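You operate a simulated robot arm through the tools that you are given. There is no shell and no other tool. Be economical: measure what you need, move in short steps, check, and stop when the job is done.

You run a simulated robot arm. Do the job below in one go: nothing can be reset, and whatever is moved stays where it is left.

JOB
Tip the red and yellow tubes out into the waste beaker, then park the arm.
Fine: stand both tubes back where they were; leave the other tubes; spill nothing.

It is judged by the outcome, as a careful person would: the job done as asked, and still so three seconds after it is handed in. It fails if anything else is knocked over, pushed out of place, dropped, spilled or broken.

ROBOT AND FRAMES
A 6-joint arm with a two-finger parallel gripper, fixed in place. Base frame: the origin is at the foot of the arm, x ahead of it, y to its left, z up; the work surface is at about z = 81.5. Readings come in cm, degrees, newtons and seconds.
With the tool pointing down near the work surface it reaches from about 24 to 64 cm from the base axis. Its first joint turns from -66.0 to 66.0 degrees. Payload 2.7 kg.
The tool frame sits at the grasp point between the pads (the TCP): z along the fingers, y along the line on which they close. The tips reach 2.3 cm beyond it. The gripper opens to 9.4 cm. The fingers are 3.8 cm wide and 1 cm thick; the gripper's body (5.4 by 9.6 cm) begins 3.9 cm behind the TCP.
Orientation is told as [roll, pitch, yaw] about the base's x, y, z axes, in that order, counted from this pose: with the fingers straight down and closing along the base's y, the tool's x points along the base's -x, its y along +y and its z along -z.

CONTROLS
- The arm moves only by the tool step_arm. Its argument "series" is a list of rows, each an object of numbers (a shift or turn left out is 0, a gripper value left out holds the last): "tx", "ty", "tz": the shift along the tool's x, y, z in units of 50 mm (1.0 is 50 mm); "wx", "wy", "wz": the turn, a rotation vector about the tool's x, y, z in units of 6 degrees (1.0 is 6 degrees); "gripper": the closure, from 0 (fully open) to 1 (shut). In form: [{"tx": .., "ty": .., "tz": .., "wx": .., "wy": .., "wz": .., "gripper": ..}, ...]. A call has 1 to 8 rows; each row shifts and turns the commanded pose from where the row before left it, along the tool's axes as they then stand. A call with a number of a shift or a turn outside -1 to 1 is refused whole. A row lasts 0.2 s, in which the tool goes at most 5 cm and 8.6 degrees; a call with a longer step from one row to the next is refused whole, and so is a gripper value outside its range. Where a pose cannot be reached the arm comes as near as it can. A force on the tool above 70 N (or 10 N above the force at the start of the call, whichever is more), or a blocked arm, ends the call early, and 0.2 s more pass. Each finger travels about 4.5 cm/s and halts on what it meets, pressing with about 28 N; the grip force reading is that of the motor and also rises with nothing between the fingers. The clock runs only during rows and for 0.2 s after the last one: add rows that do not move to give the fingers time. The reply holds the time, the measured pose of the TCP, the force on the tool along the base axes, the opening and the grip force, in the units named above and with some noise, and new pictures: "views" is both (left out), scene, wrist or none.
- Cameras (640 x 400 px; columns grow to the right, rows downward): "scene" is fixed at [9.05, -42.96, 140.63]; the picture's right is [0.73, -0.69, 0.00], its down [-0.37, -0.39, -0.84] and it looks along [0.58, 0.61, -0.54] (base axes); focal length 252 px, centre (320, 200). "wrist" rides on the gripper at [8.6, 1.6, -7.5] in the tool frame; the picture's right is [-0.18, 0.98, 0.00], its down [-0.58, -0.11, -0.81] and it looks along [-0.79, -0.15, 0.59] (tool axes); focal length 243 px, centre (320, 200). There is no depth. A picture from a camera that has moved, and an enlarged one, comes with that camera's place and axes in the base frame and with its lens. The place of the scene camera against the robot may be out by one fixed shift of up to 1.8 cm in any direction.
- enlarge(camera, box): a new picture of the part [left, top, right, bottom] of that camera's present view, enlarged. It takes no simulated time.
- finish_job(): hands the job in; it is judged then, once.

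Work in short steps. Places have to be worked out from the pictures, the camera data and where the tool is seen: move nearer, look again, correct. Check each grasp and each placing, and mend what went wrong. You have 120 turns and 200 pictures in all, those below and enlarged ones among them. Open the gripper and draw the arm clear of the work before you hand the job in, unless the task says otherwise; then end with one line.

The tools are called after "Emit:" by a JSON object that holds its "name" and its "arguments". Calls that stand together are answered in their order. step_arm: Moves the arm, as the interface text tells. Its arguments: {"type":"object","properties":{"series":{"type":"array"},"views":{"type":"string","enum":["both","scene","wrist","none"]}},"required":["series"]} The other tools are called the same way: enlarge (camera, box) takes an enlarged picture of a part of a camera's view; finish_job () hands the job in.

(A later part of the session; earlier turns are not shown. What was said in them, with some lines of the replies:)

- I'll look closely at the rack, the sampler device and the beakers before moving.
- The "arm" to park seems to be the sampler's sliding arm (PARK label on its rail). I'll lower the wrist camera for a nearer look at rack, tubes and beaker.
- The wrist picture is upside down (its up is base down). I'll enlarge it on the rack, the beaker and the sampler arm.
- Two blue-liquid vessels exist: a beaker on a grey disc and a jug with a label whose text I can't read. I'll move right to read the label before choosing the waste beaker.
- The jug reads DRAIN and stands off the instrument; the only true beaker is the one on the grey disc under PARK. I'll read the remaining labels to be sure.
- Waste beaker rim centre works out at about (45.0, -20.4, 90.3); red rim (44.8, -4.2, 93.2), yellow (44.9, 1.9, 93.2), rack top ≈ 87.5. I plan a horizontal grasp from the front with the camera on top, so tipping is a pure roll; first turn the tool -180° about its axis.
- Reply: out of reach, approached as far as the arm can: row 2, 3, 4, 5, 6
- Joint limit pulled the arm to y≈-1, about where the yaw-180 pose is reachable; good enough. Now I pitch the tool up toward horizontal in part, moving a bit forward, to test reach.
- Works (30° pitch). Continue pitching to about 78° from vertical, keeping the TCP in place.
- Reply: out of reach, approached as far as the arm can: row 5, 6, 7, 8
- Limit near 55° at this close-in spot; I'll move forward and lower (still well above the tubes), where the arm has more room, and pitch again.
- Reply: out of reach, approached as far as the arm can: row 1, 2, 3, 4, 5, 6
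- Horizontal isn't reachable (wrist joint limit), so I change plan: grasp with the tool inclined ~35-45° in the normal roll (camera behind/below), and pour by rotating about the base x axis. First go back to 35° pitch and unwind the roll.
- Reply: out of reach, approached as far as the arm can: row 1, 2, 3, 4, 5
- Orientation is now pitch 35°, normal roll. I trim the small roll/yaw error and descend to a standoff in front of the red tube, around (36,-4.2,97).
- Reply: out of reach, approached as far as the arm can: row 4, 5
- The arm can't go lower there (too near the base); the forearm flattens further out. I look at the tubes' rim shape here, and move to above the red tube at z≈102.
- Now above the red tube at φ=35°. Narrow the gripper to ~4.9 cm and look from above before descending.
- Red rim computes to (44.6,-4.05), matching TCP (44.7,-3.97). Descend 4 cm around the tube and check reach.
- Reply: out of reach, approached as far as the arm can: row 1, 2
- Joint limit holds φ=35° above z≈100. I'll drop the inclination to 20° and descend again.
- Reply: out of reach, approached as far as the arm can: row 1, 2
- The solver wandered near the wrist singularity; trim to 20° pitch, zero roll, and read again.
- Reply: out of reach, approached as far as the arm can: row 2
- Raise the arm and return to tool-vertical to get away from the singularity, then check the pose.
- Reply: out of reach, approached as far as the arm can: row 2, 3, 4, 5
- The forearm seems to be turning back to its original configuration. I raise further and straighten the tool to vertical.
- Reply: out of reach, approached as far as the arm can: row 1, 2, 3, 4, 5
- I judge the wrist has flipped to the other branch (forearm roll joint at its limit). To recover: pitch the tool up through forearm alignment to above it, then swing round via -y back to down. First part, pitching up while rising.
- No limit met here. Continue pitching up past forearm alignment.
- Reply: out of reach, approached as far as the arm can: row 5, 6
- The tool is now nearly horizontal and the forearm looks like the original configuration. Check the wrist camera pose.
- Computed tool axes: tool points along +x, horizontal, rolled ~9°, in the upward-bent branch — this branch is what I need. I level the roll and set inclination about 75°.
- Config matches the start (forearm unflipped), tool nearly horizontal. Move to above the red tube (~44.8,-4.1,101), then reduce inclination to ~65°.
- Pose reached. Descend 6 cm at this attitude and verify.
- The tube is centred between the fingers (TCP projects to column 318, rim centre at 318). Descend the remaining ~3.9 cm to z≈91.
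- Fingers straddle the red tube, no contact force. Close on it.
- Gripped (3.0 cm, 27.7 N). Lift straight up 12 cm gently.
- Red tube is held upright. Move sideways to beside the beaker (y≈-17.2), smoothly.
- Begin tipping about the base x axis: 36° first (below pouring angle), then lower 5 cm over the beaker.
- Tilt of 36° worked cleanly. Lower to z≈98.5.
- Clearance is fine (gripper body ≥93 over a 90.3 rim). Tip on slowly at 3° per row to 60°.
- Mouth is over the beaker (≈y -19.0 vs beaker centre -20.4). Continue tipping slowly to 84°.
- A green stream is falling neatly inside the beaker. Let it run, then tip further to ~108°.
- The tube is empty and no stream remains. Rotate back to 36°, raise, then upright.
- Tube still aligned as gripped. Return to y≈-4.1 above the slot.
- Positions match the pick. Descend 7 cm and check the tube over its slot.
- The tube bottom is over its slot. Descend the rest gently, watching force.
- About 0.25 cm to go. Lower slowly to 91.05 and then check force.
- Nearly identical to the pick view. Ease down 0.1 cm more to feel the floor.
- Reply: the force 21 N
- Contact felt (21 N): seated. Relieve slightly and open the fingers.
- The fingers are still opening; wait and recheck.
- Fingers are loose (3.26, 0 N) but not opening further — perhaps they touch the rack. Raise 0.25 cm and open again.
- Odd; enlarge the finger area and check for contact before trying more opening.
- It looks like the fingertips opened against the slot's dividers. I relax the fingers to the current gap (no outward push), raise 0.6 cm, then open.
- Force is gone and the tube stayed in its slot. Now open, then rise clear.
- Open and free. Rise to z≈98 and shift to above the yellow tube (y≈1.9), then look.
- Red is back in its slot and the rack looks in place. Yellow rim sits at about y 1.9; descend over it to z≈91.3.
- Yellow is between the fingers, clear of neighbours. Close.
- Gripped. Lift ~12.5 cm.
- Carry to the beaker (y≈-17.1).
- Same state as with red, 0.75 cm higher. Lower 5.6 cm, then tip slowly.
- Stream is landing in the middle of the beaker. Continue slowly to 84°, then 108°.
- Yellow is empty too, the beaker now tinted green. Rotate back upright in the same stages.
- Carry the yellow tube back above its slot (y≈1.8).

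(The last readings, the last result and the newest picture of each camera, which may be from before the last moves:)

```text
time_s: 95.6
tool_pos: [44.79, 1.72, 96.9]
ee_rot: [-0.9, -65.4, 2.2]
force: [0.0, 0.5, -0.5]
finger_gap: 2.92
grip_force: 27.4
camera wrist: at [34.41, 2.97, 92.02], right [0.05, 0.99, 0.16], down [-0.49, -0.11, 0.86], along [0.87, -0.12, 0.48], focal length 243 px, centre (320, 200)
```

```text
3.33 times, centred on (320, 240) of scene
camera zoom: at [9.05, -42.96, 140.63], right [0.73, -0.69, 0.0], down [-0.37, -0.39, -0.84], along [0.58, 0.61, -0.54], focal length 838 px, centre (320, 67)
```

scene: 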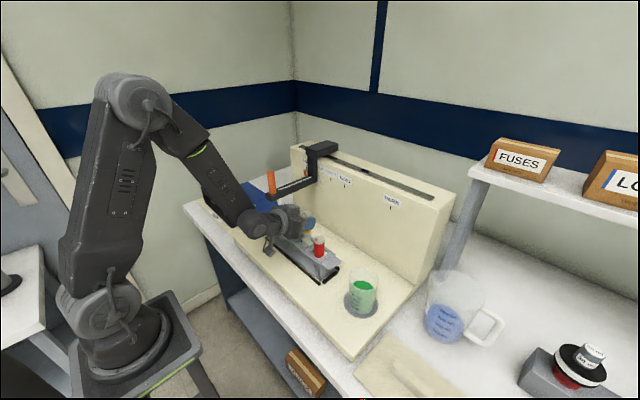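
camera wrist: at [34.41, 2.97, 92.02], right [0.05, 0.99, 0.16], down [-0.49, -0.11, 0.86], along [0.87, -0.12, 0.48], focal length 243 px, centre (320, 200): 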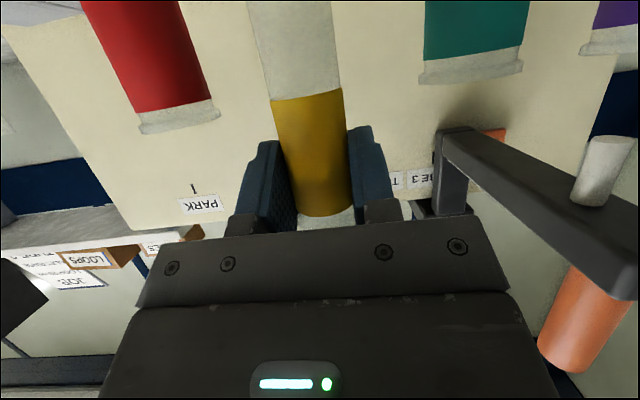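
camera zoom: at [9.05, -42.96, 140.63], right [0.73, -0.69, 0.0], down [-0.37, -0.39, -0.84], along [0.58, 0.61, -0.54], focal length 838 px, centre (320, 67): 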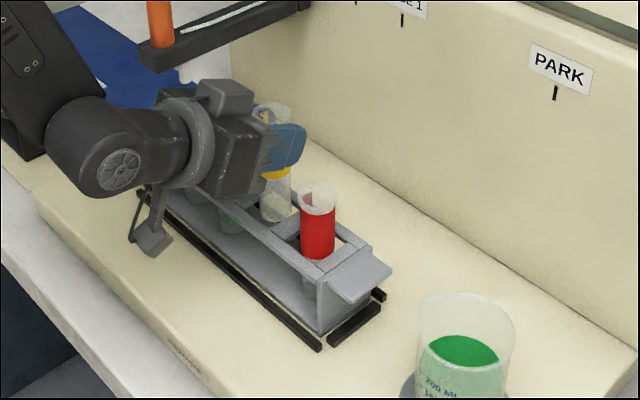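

Aligned with the slot. Descend gently to ~91.5.

Emit:
{"name": "step_arm", "arguments": {"series": [{"tx": 0.24, "tz": 0.11, "ty": 0.01}, {"tx": 0.24, "tz": 0.11}, {"tx": 0.24, "tz": 0.11}, {"tx": 0.24, "tz": 0.11}, {}], "views": "wrist"}}

```text
time_s: 96.8
tool_pos: [44.78, 1.7, 91.68]
ee_rot: [-0.9, -65.4, 2.1]
force: [-0.2, -0.8, 0.2]
finger_gap: 2.94
grip_force: 27.7
camera wrist: at [34.35, 3.0, 86.88], right [0.05, 0.99, 0.16], down [-0.49, -0.11, 0.86], along [0.87, -0.13, 0.48], focal length 243 px, centre (320, 200)
```

wrist: 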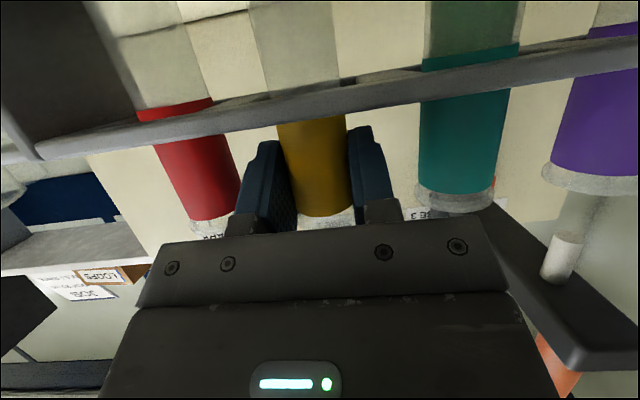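

Lower another ~0.25 cm and read the force.

Emit:
{"name": "step_arm", "arguments": {"series": [{"tx": 0.025, "tz": 0.011}, {"tx": 0.02, "tz": 0.009}, {}], "views": "none"}}

```text
time_s: 97.6
tool_pos: [44.7, 1.75, 91.49]
ee_rot: [-0.9, -65.5, 2.2]
force: [-0.9, 0.4, -0.3]
finger_gap: 2.94
grip_force: 27.6
```

Emit:
{"name": "step_arm", "arguments": {"series": [{"tx": 0.018, "tz": 0.008}, {"tx": 0.01, "tz": 0.005}, {}], "views": "none"}}

```text
time_s: 98.4
tool_pos: [44.84, 1.76, 91.34]
ee_rot: [-0.9, -65.5, 2.2]
force: [0.4, -1.0, -1.3]
finger_gap: 2.96
grip_force: 28.2
```

At pick height with no load; feel down another 0.1 cm.

Emit:
{"name": "step_arm", "arguments": {"series": [{"tx": 0.018, "tz": 0.008}, {}], "views": "none"}}

```text
time_s: 99.0
tool_pos: [44.88, 1.69, 91.19]
ee_rot: [-1.0, -65.5, 2.3]
force: [0.2, -0.3, 0.3]
finger_gap: 2.94
grip_force: 27.9
```

Within about a millimetre of the seat. Release slightly first so the tube settles.

Emit:
{"name": "step_arm", "arguments": {"series": [{"gripper": 0.665}, {}, {}], "views": "wrist"}}

```text
time_s: 99.8
tool_pos: [44.7, 1.83, 91.3]
ee_rot: [-1.0, -65.5, 2.2]
force: [-1.0, -0.6, 0.7]
finger_gap: 3.15
grip_force: 0.0
camera wrist: at [34.39, 3.05, 86.46], right [0.05, 0.99, 0.16], down [-0.49, -0.11, 0.86], along [0.87, -0.13, 0.48], focal length 243 px, centre (320, 200)
```

wrist: 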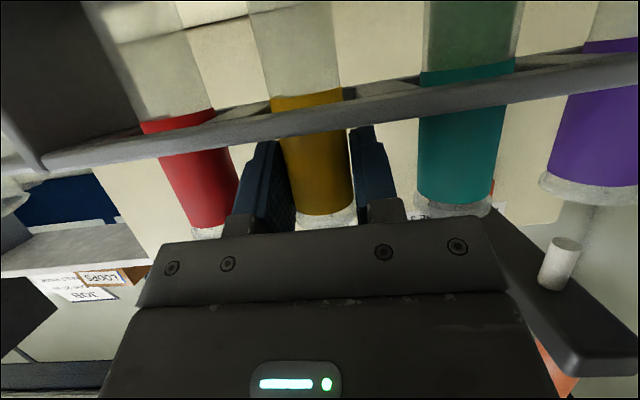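

Tube settled. Raise 0.7 cm with the fingers just loose, then open and rise clear.

Emit:
{"name": "step_arm", "arguments": {"series": [{"tx": -0.06, "tz": -0.028}, {"tx": -0.06, "tz": -0.028}, {}, {"gripper": 0.48}, {}, {}], "views": "wrist"}}

```text
time_s: 101.2
tool_pos: [44.83, 1.84, 91.92]
ee_rot: [-0.9, -65.5, 2.3]
force: [0.4, -0.3, 0.3]
finger_gap: 4.88
grip_force: 0.1
camera wrist: at [34.38, 3.08, 87.13], right [0.05, 0.99, 0.16], down [-0.49, -0.11, 0.86], along [0.87, -0.13, 0.48], focal length 243 px, centre (320, 200)
```

wrist: 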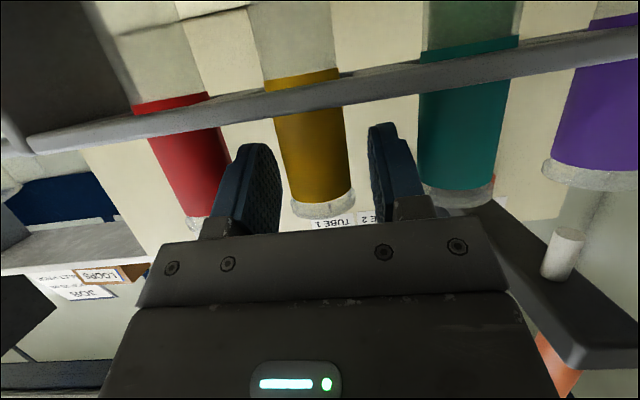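

Open and clear. Rise to z≈106 and back off a little to inspect rack and sampler arm.

Emit:
{"name": "step_arm", "arguments": {"series": [{"tx": -0.45, "tz": -0.206}, {"tx": -0.45, "tz": -0.206}, {"tx": -0.45, "tz": -0.206}, {"tx": -0.45, "tz": -0.206}, {"tx": -0.45, "tz": -0.206}, {"tz": -0.6}, {"tz": -0.6}, {}], "views": "both"}}

Emit:
{"name": "enlarge", "arguments": {"camera": "scene", "box": [240, 180, 400, 300]}}

Emit:
{"name": "enlarge", "arguments": {"camera": "scene", "box": [250, 130, 350, 210]}}

```text
time_s: 103.0
tool_pos: [39.11, 1.8, 106.75]
ee_rot: [-0.9, -65.4, 2.2]
force: [-0.6, 0.2, 0.5]
finger_gap: 4.85
grip_force: 0.1
camera wrist: at [28.73, 3.1, 101.86], right [0.05, 0.99, 0.16], down [-0.49, -0.11, 0.86], along [0.87, -0.12, 0.48], focal length 243 px, centre (320, 200)
```

scene: 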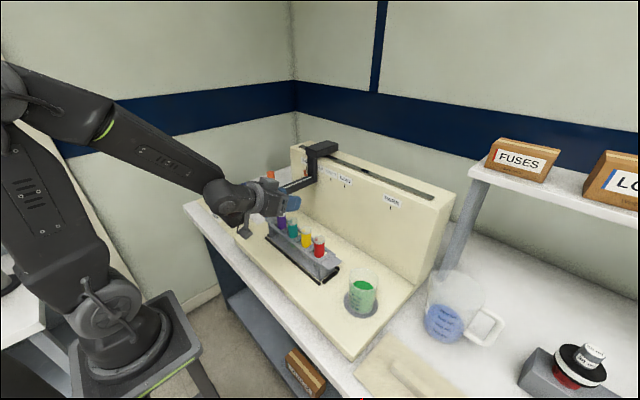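
wrist: 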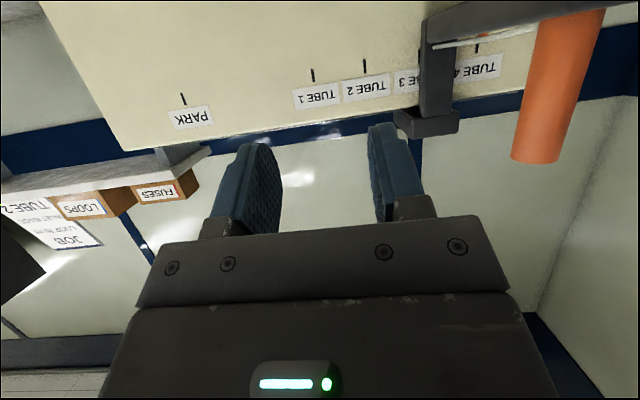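

```text
3.33 times, centred on (320, 240) of scene
camera zoom: at [9.05, -42.96, 140.63], right [0.73, -0.69, 0.0], down [-0.37, -0.39, -0.84], along [0.58, 0.61, -0.54], focal length 838 px, centre (320, 67)
```

zoom: 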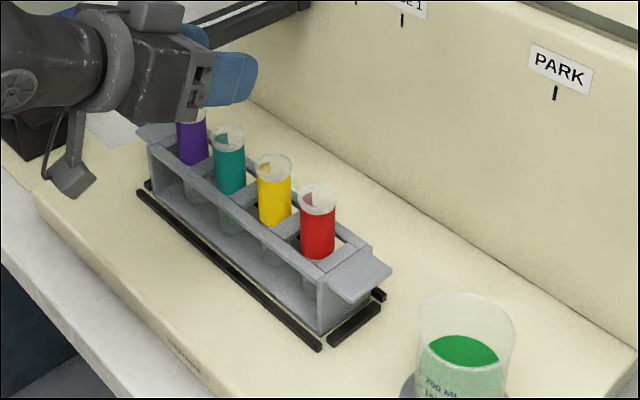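

```text
5.00 times, centred on (300, 170) of scene
camera zoom: at [9.05, -42.96, 140.63], right [0.73, -0.69, 0.0], down [-0.37, -0.39, -0.84], along [0.58, 0.61, -0.54], focal length 1257 px, centre (420, 350)
```

zoom: 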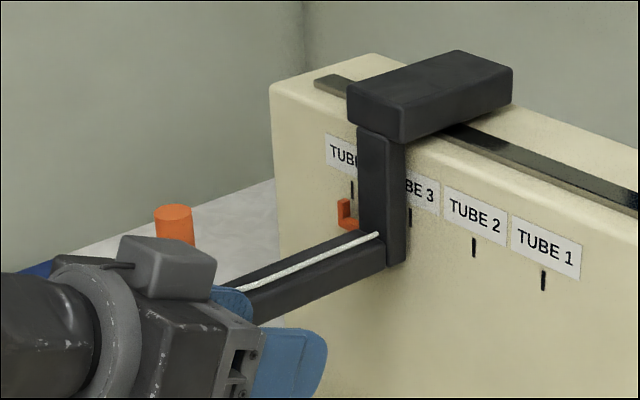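

Both tubes stand properly and nothing is spilled. Sampler handle (orange) triangulates to about (43, 14.2), z 102–108.7; nozzle tip ≈96.8, clear above tubes and beaker. PARK requires a slide of about -34 cm in y. Back off, line up with the handle.

Emit:
{"name": "step_arm", "arguments": {"series": [{"tx": 0.25, "tz": -0.546}, {"ty": 0.6}, {"ty": 0.6}, {"ty": 0.6}, {"ty": 0.64}, {}], "views": "both"}}

```text
time_s: 104.4
tool_pos: [36.21, 13.66, 106.56]
ee_rot: [-0.9, -65.4, 2.2]
force: [0.4, 0.3, -0.3]
finger_gap: 4.89
grip_force: 0.1
camera wrist: at [25.77, 14.97, 101.8], right [0.05, 0.99, 0.16], down [-0.49, -0.11, 0.86], along [0.87, -0.13, 0.48], focal length 243 px, centre (320, 200)
```

scene: 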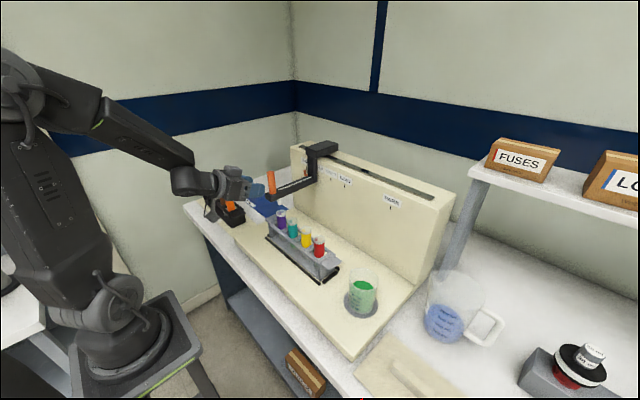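
wrist: 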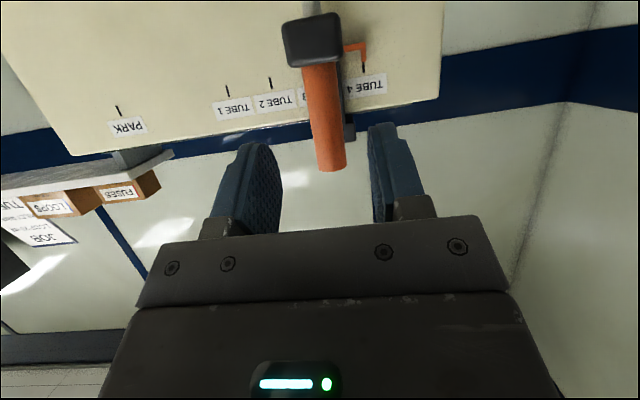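

Handle centre ≈ (43.0, 13.7), Ø≈2.4, in line with the fingers. Advance to straddle it at z≈105.6.

Emit:
{"name": "step_arm", "arguments": {"series": [{"tx": -0.127, "tz": 0.44}, {"tx": -0.127, "tz": 0.44}, {"tx": -0.127, "tz": 0.44}, {}], "views": "both"}}

```text
time_s: 105.4
tool_pos: [42.99, 14.07, 105.39]
ee_rot: [-0.8, -65.5, 2.2]
force: [0.4, -0.8, -0.2]
finger_gap: 4.88
grip_force: 0.1
camera wrist: at [32.52, 15.33, 100.64], right [0.05, 0.99, 0.16], down [-0.49, -0.11, 0.86], along [0.87, -0.12, 0.48], focal length 243 px, centre (320, 200)
```

scene: 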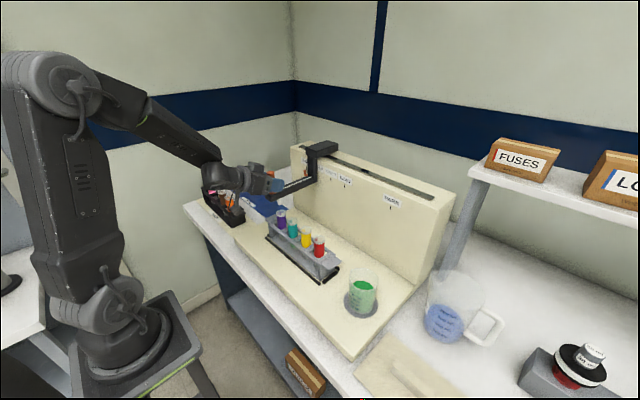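
wrist: 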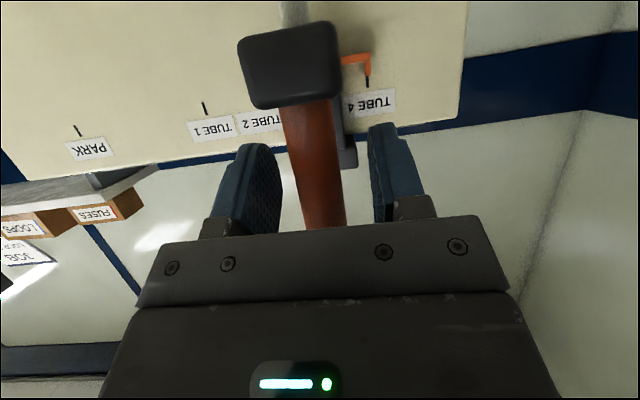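

The handle is between the fingers. Narrow the gap to ~2.9 cm as a loose fork and slide -y by ~4 cm as a test.

Emit:
{"name": "step_arm", "arguments": {"series": [{"gripper": 0.69}, {}, {"ty": -0.2}, {"ty": -0.3}, {"ty": -0.3}, {}], "views": "both"}}

```text
time_s: 106.8
tool_pos: [42.84, 10.0, 105.59]
ee_rot: [-1.0, -65.5, 2.1]
force: [0.0, 2.2, -0.2]
finger_gap: 3.02
grip_force: 1.2
camera wrist: at [32.49, 11.25, 100.78], right [0.05, 0.99, 0.16], down [-0.49, -0.11, 0.86], along [0.87, -0.13, 0.48], focal length 243 px, centre (320, 200)
```

scene: 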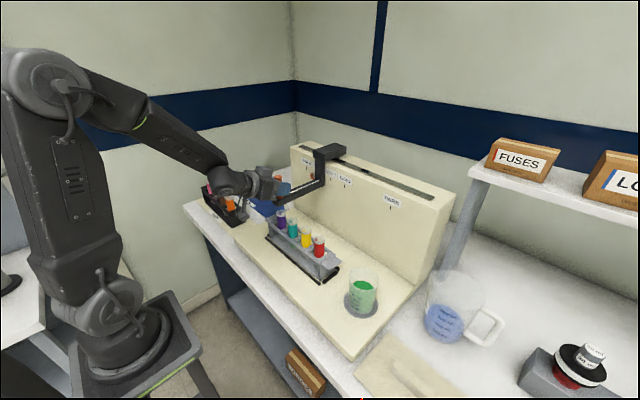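
wrist: 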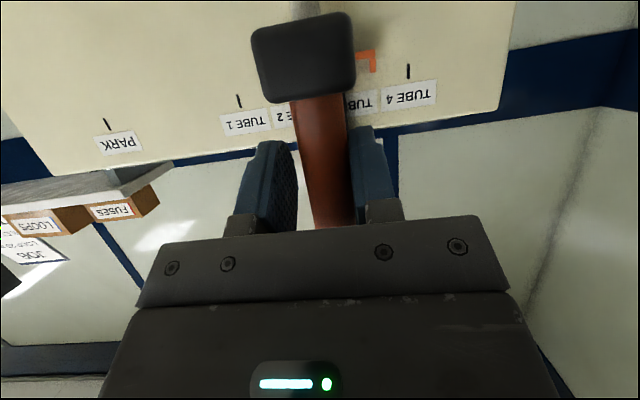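

The arm slides freely (~2 N). Keep sliding.

Emit:
{"name": "step_arm", "arguments": {"series": [{"ty": -0.4, "tz": -0.01}, {"ty": -0.5, "tz": -0.012}, {"ty": -0.5, "tz": -0.012}, {"ty": -0.5, "tz": -0.012}, {"ty": -0.5, "tz": -0.012}, {"ty": -0.4, "tz": -0.01}, {"ty": -0.2}, {}], "views": "both"}}

```text
time_s: 108.6
tool_pos: [42.84, -4.89, 105.96]
ee_rot: [-0.9, -65.4, 2.1]
force: [-1.7, 2.5, 0.3]
finger_gap: 3.07
grip_force: 1.5
camera wrist: at [32.51, -3.65, 101.09], right [0.05, 0.99, 0.16], down [-0.49, -0.11, 0.86], along [0.87, -0.13, 0.48], focal length 243 px, centre (320, 200)
```

scene: 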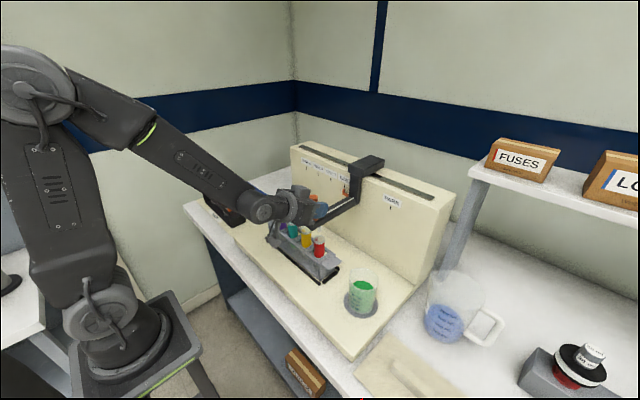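
wrist: 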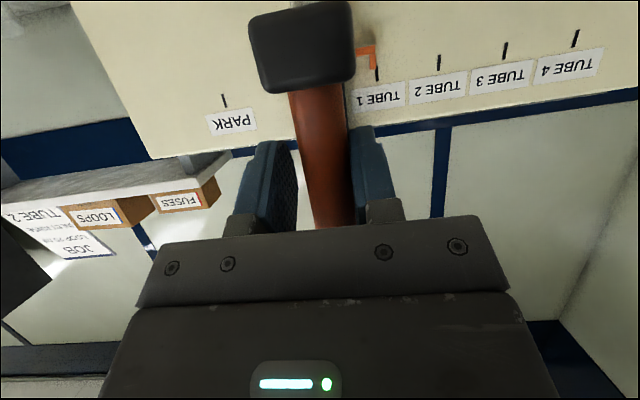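

Pointer is now right at TUBE 1; PARK tick works out ~16.5 cm further. Slide ~15.3 cm more, then fine-align.

Emit:
{"name": "step_arm", "arguments": {"series": [{"ty": -0.4, "tz": -0.01}, {"ty": -0.5, "tz": -0.012}, {"ty": -0.5, "tz": -0.012}, {"ty": -0.5, "tz": -0.012}, {"ty": -0.5, "tz": -0.012}, {"ty": -0.4, "tz": -0.01}, {"ty": -0.26}, {}], "views": "both"}}

Emit:
{"name": "enlarge", "arguments": {"camera": "wrist", "box": [320, 30, 440, 130]}}

Emit:
{"name": "enlarge", "arguments": {"camera": "scene", "box": [330, 160, 430, 320]}}

```text
time_s: 110.4
tool_pos: [43.1, -20.37, 106.11]
ee_rot: [-0.9, -65.5, 2.3]
force: [0.5, -0.1, 0.8]
finger_gap: 2.91
grip_force: 0.1
camera wrist: at [32.64, -19.07, 101.34], right [0.05, 0.99, 0.16], down [-0.49, -0.11, 0.86], along [0.87, -0.13, 0.48], focal length 243 px, centre (320, 200)
```

scene: 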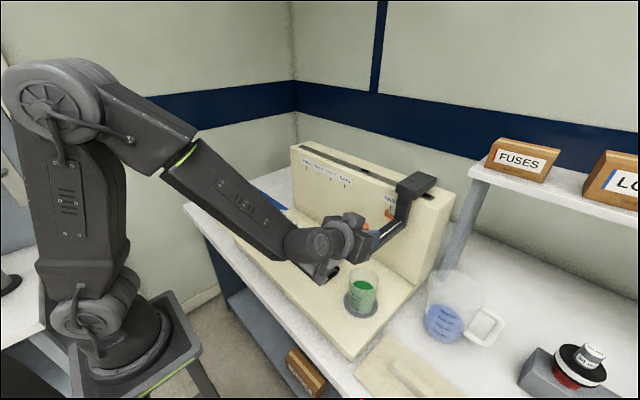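
wrist: 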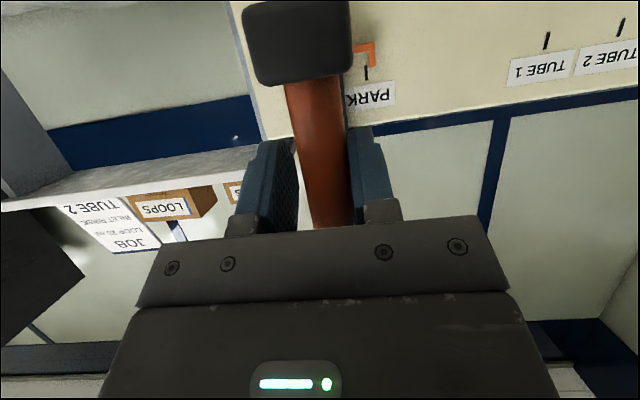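

```text
4.00 times, centred on (380, 80) of wrist
camera zoom: at [32.64, -19.07, 101.34], right [0.05, 0.99, 0.16], down [-0.49, -0.11, 0.86], along [0.87, -0.13, 0.48], focal length 970 px, centre (80, 680)
```

zoom: 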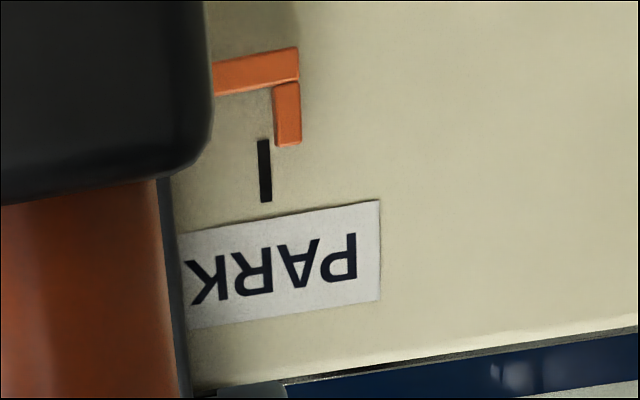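

```text
2.50 times, centred on (380, 240) of scene
camera zoom: at [9.05, -42.96, 140.63], right [0.73, -0.69, 0.0], down [-0.37, -0.39, -0.84], along [0.58, 0.61, -0.54], focal length 629 px, centre (170, 100)
```

zoom: 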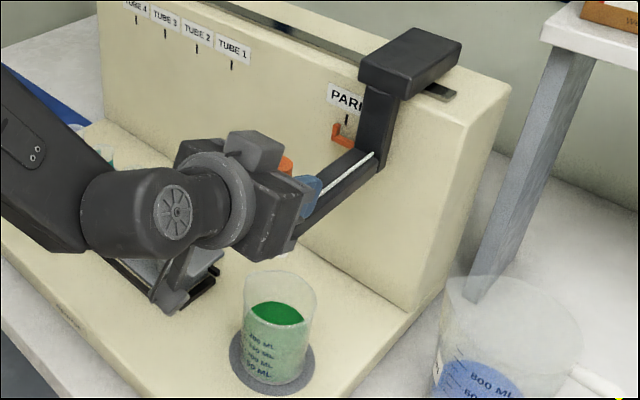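

Pointer is ~0.55 cm short of the PARK tick compared with how it sat on TUBE 4. Nudge -0.5 cm and compare.

Emit:
{"name": "step_arm", "arguments": {"series": [{"ty": -0.05}, {"ty": -0.05}, {}], "views": "wrist"}}

Emit:
{"name": "enlarge", "arguments": {"camera": "wrist", "box": [320, 30, 440, 130]}}

Emit:
{"name": "enlarge", "arguments": {"camera": "scene", "box": [370, 180, 410, 230]}}

```text
time_s: 111.2
tool_pos: [43.08, -20.65, 106.02]
ee_rot: [-0.9, -65.4, 2.0]
force: [-0.6, 0.5, -1.0]
finger_gap: 2.94
grip_force: 0.6
camera wrist: at [32.62, -19.47, 101.33], right [0.05, 0.99, 0.16], down [-0.49, -0.11, 0.86], along [0.87, -0.13, 0.48], focal length 243 px, centre (320, 200)
```

wrist: 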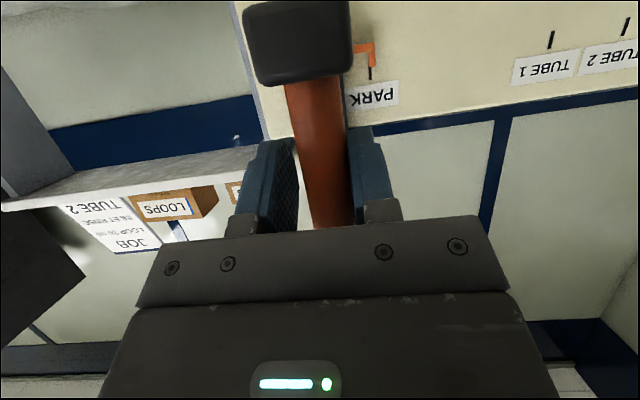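

```text
4.00 times, centred on (380, 80) of wrist
camera zoom: at [32.62, -19.47, 101.33], right [0.05, 0.99, 0.16], down [-0.49, -0.11, 0.86], along [0.87, -0.13, 0.48], focal length 970 px, centre (80, 680)
```

zoom: 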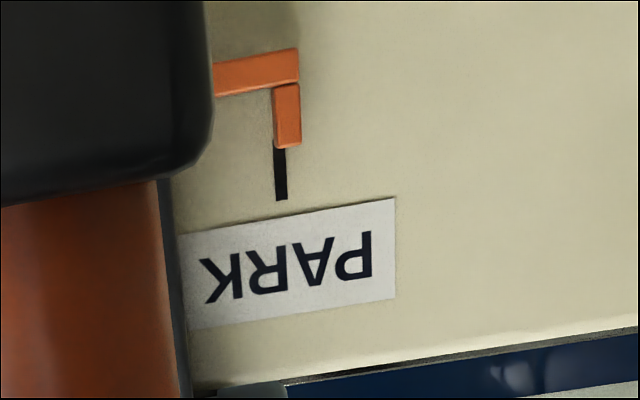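

```text
8.00 times, centred on (390, 205) of scene
camera zoom: at [9.05, -42.96, 140.63], right [0.73, -0.69, 0.0], down [-0.37, -0.39, -0.84], along [0.58, 0.61, -0.54], focal length 2012 px, centre (-240, 160)
```

zoom: 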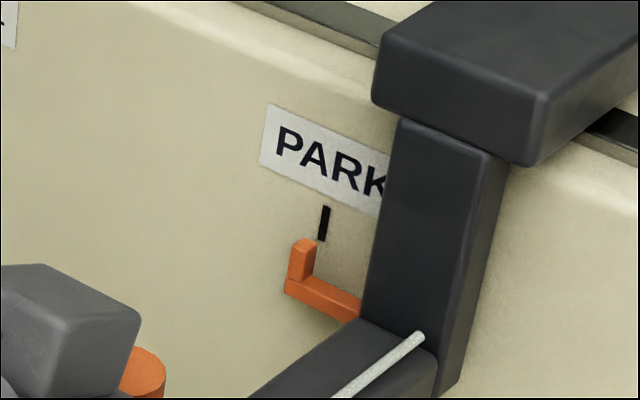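

Pointer now sits on the PARK tick within ~1–2 mm once parallax is allowed for. One more 1 mm nudge and verify.

Emit:
{"name": "step_arm", "arguments": {"series": [{"ty": -0.025}, {}, {}], "views": "wrist"}}

Emit:
{"name": "enlarge", "arguments": {"camera": "wrist", "box": [320, 30, 440, 130]}}

```text
time_s: 112.0
tool_pos: [42.99, -20.92, 106.27]
ee_rot: [-0.9, -65.4, 2.3]
force: [0.6, 2.1, -0.6]
finger_gap: 3.03
grip_force: 0.6
camera wrist: at [32.59, -19.63, 101.35], right [0.05, 0.99, 0.16], down [-0.49, -0.11, 0.86], along [0.87, -0.12, 0.48], focal length 243 px, centre (320, 200)
```

wrist: 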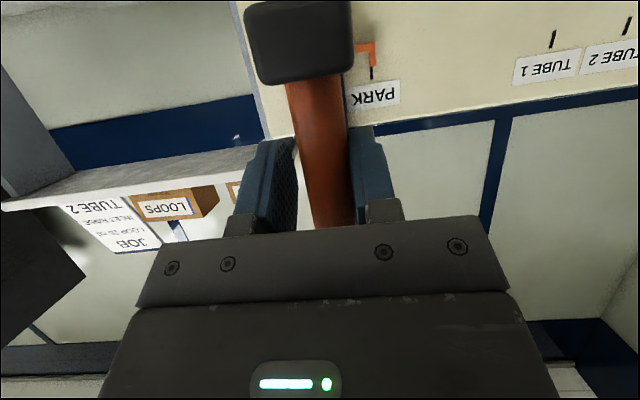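

```text
4.00 times, centred on (380, 80) of wrist
camera zoom: at [32.59, -19.63, 101.35], right [0.05, 0.99, 0.16], down [-0.49, -0.11, 0.86], along [0.87, -0.12, 0.48], focal length 970 px, centre (80, 680)
```

zoom: 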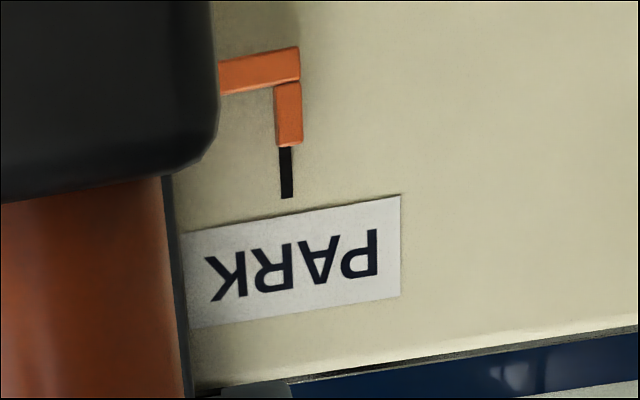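

Pointer is on the PARK mark. Open the fingers and withdraw straight back along -x.

Emit:
{"name": "step_arm", "arguments": {"series": [{"gripper": 0.48}, {}, {"tx": 0.15, "tz": -0.33}, {"tx": 0.25, "tz": -0.546}, {"tx": 0.25, "tz": -0.546}, {}], "views": "both"}}

Emit:
{"name": "enlarge", "arguments": {"camera": "scene", "box": [370, 180, 410, 230]}}

```text
time_s: 113.4
tool_pos: [35.22, -20.89, 106.28]
ee_rot: [-0.9, -65.5, 2.2]
force: [0.3, -0.6, 0.7]
finger_gap: 4.85
grip_force: 0.1
camera wrist: at [24.78, -19.66, 101.52], right [0.05, 0.99, 0.16], down [-0.49, -0.11, 0.86], along [0.87, -0.12, 0.48], focal length 243 px, centre (320, 200)
```

scene: 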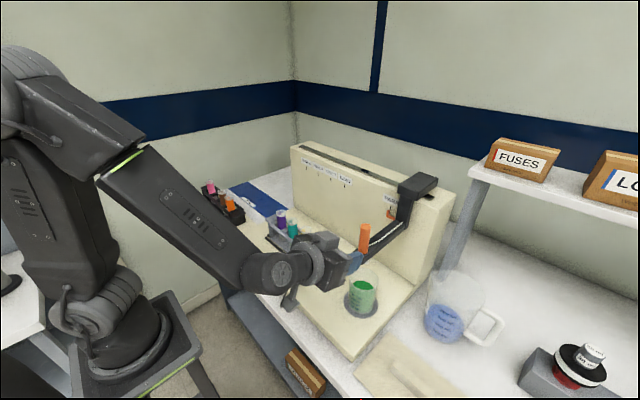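
wrist: 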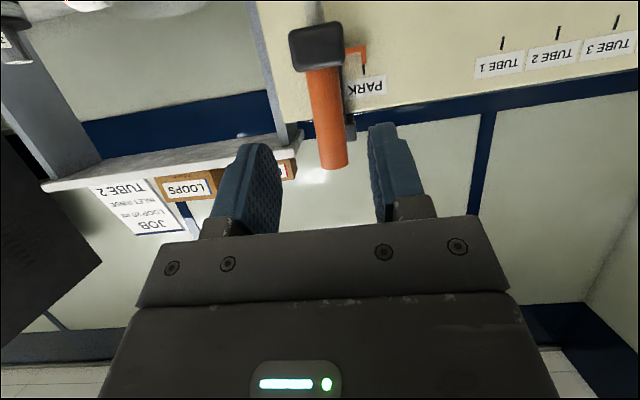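

```text
8.00 times, centred on (390, 205) of scene
camera zoom: at [9.05, -42.96, 140.63], right [0.73, -0.69, 0.0], down [-0.37, -0.39, -0.84], along [0.58, 0.61, -0.54], focal length 2012 px, centre (-240, 160)
```

zoom: 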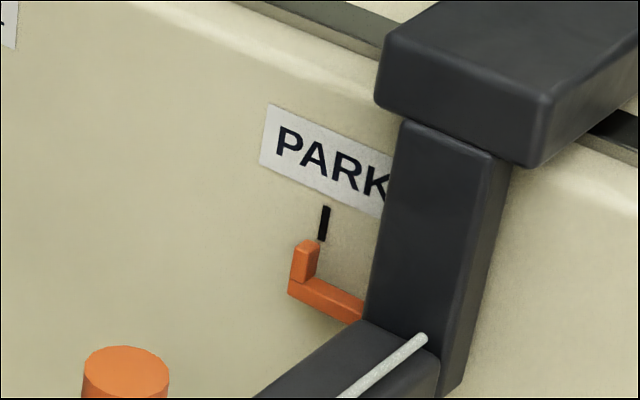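

The view matches the earlier TUBE 4 alignment exactly, so the arm is parked at PARK. Raise my arm clear and take a final look.

Emit:
{"name": "step_arm", "arguments": {"series": [{"tx": -0.5, "tz": -0.23, "gripper": 0.2}, {"tx": -0.5, "tz": -0.23}, {"tx": -0.5, "tz": -0.23}, {"tz": -0.5, "gripper": 0}, {"ty": 0.0}, {}], "views": "scene"}}

Emit:
{"name": "enlarge", "arguments": {"camera": "scene", "box": [230, 160, 470, 340]}}

```text
time_s: 114.8
tool_pos: [32.94, -21.04, 115.59]
ee_rot: [-0.9, -65.6, 2.2]
force: [-0.3, 0.0, 0.1]
finger_gap: 9.4
grip_force: 0.2
```

scene: 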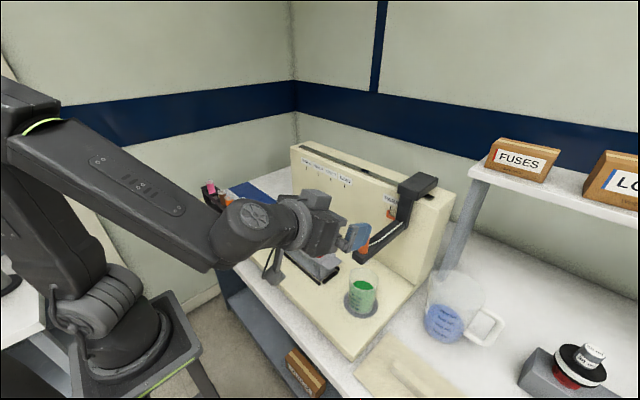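

```text
2.22 times, centred on (350, 250) of scene
camera zoom: at [9.05, -42.96, 140.63], right [0.73, -0.69, 0.0], down [-0.37, -0.39, -0.84], along [0.58, 0.61, -0.54], focal length 559 px, centre (253, 89)
```

zoom: 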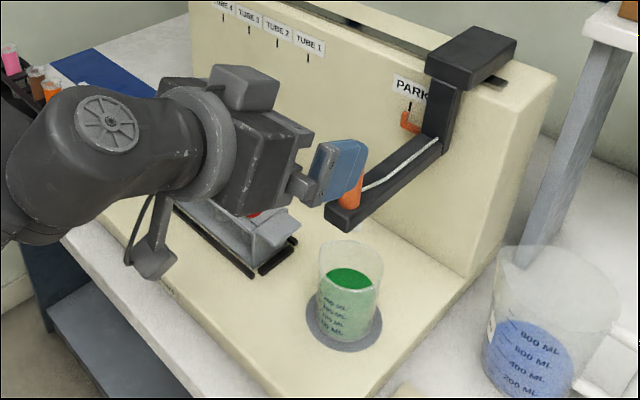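

Raise further to uncover the rack in the view.

Emit:
{"name": "step_arm", "arguments": {"series": [{"wy": 1, "tz": -0.5}, {"wy": 1, "tz": -0.5, "tx": -0.5}, {"wy": 1, "tz": -0.5, "tx": -0.5}, {"tz": -0.5, "tx": -0.5}, {"tz": -0.5, "tx": -0.5}, {}], "views": "scene"}}

Emit:
{"name": "enlarge", "arguments": {"camera": "scene", "box": [240, 180, 400, 300]}}

```text
time_s: 116.2
tool_pos: [28.81, -21.18, 130.37]
ee_rot: [-0.6, -47.3, 1.7]
force: [0.6, 0.2, -0.6]
finger_gap: 9.4
grip_force: 0.1
```

scene: 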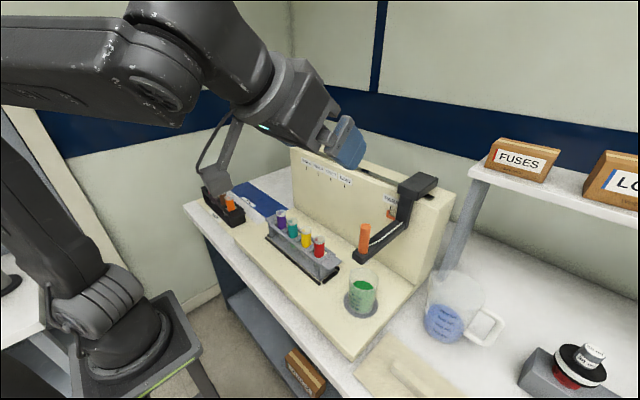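

```text
3.33 times, centred on (320, 240) of scene
camera zoom: at [9.05, -42.96, 140.63], right [0.73, -0.69, 0.0], down [-0.37, -0.39, -0.84], along [0.58, 0.61, -0.54], focal length 838 px, centre (320, 67)
```

zoom: 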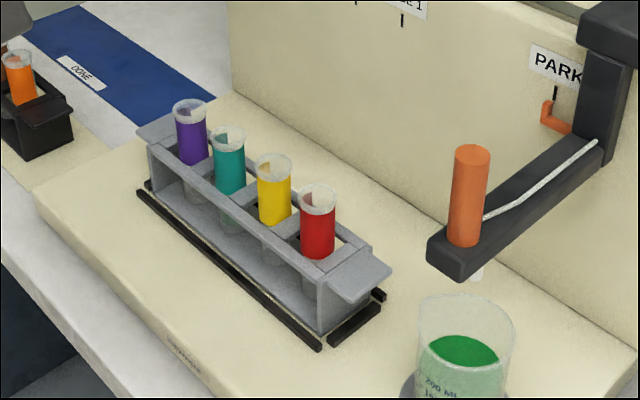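

Red and yellow stand empty in their slots, the other tubes and the rack are in place, nothing is spilled, and the sampler arm is parked over the beaker. Handing in.

Emit:
{"name": "finish_job", "arguments": {}}

```text
The job is handed in.
```

The red and yellow tubes were emptied into the waste beaker and stood back in their slots, the sampler arm is at PARK, and I saw nothing spilled or knocked over.
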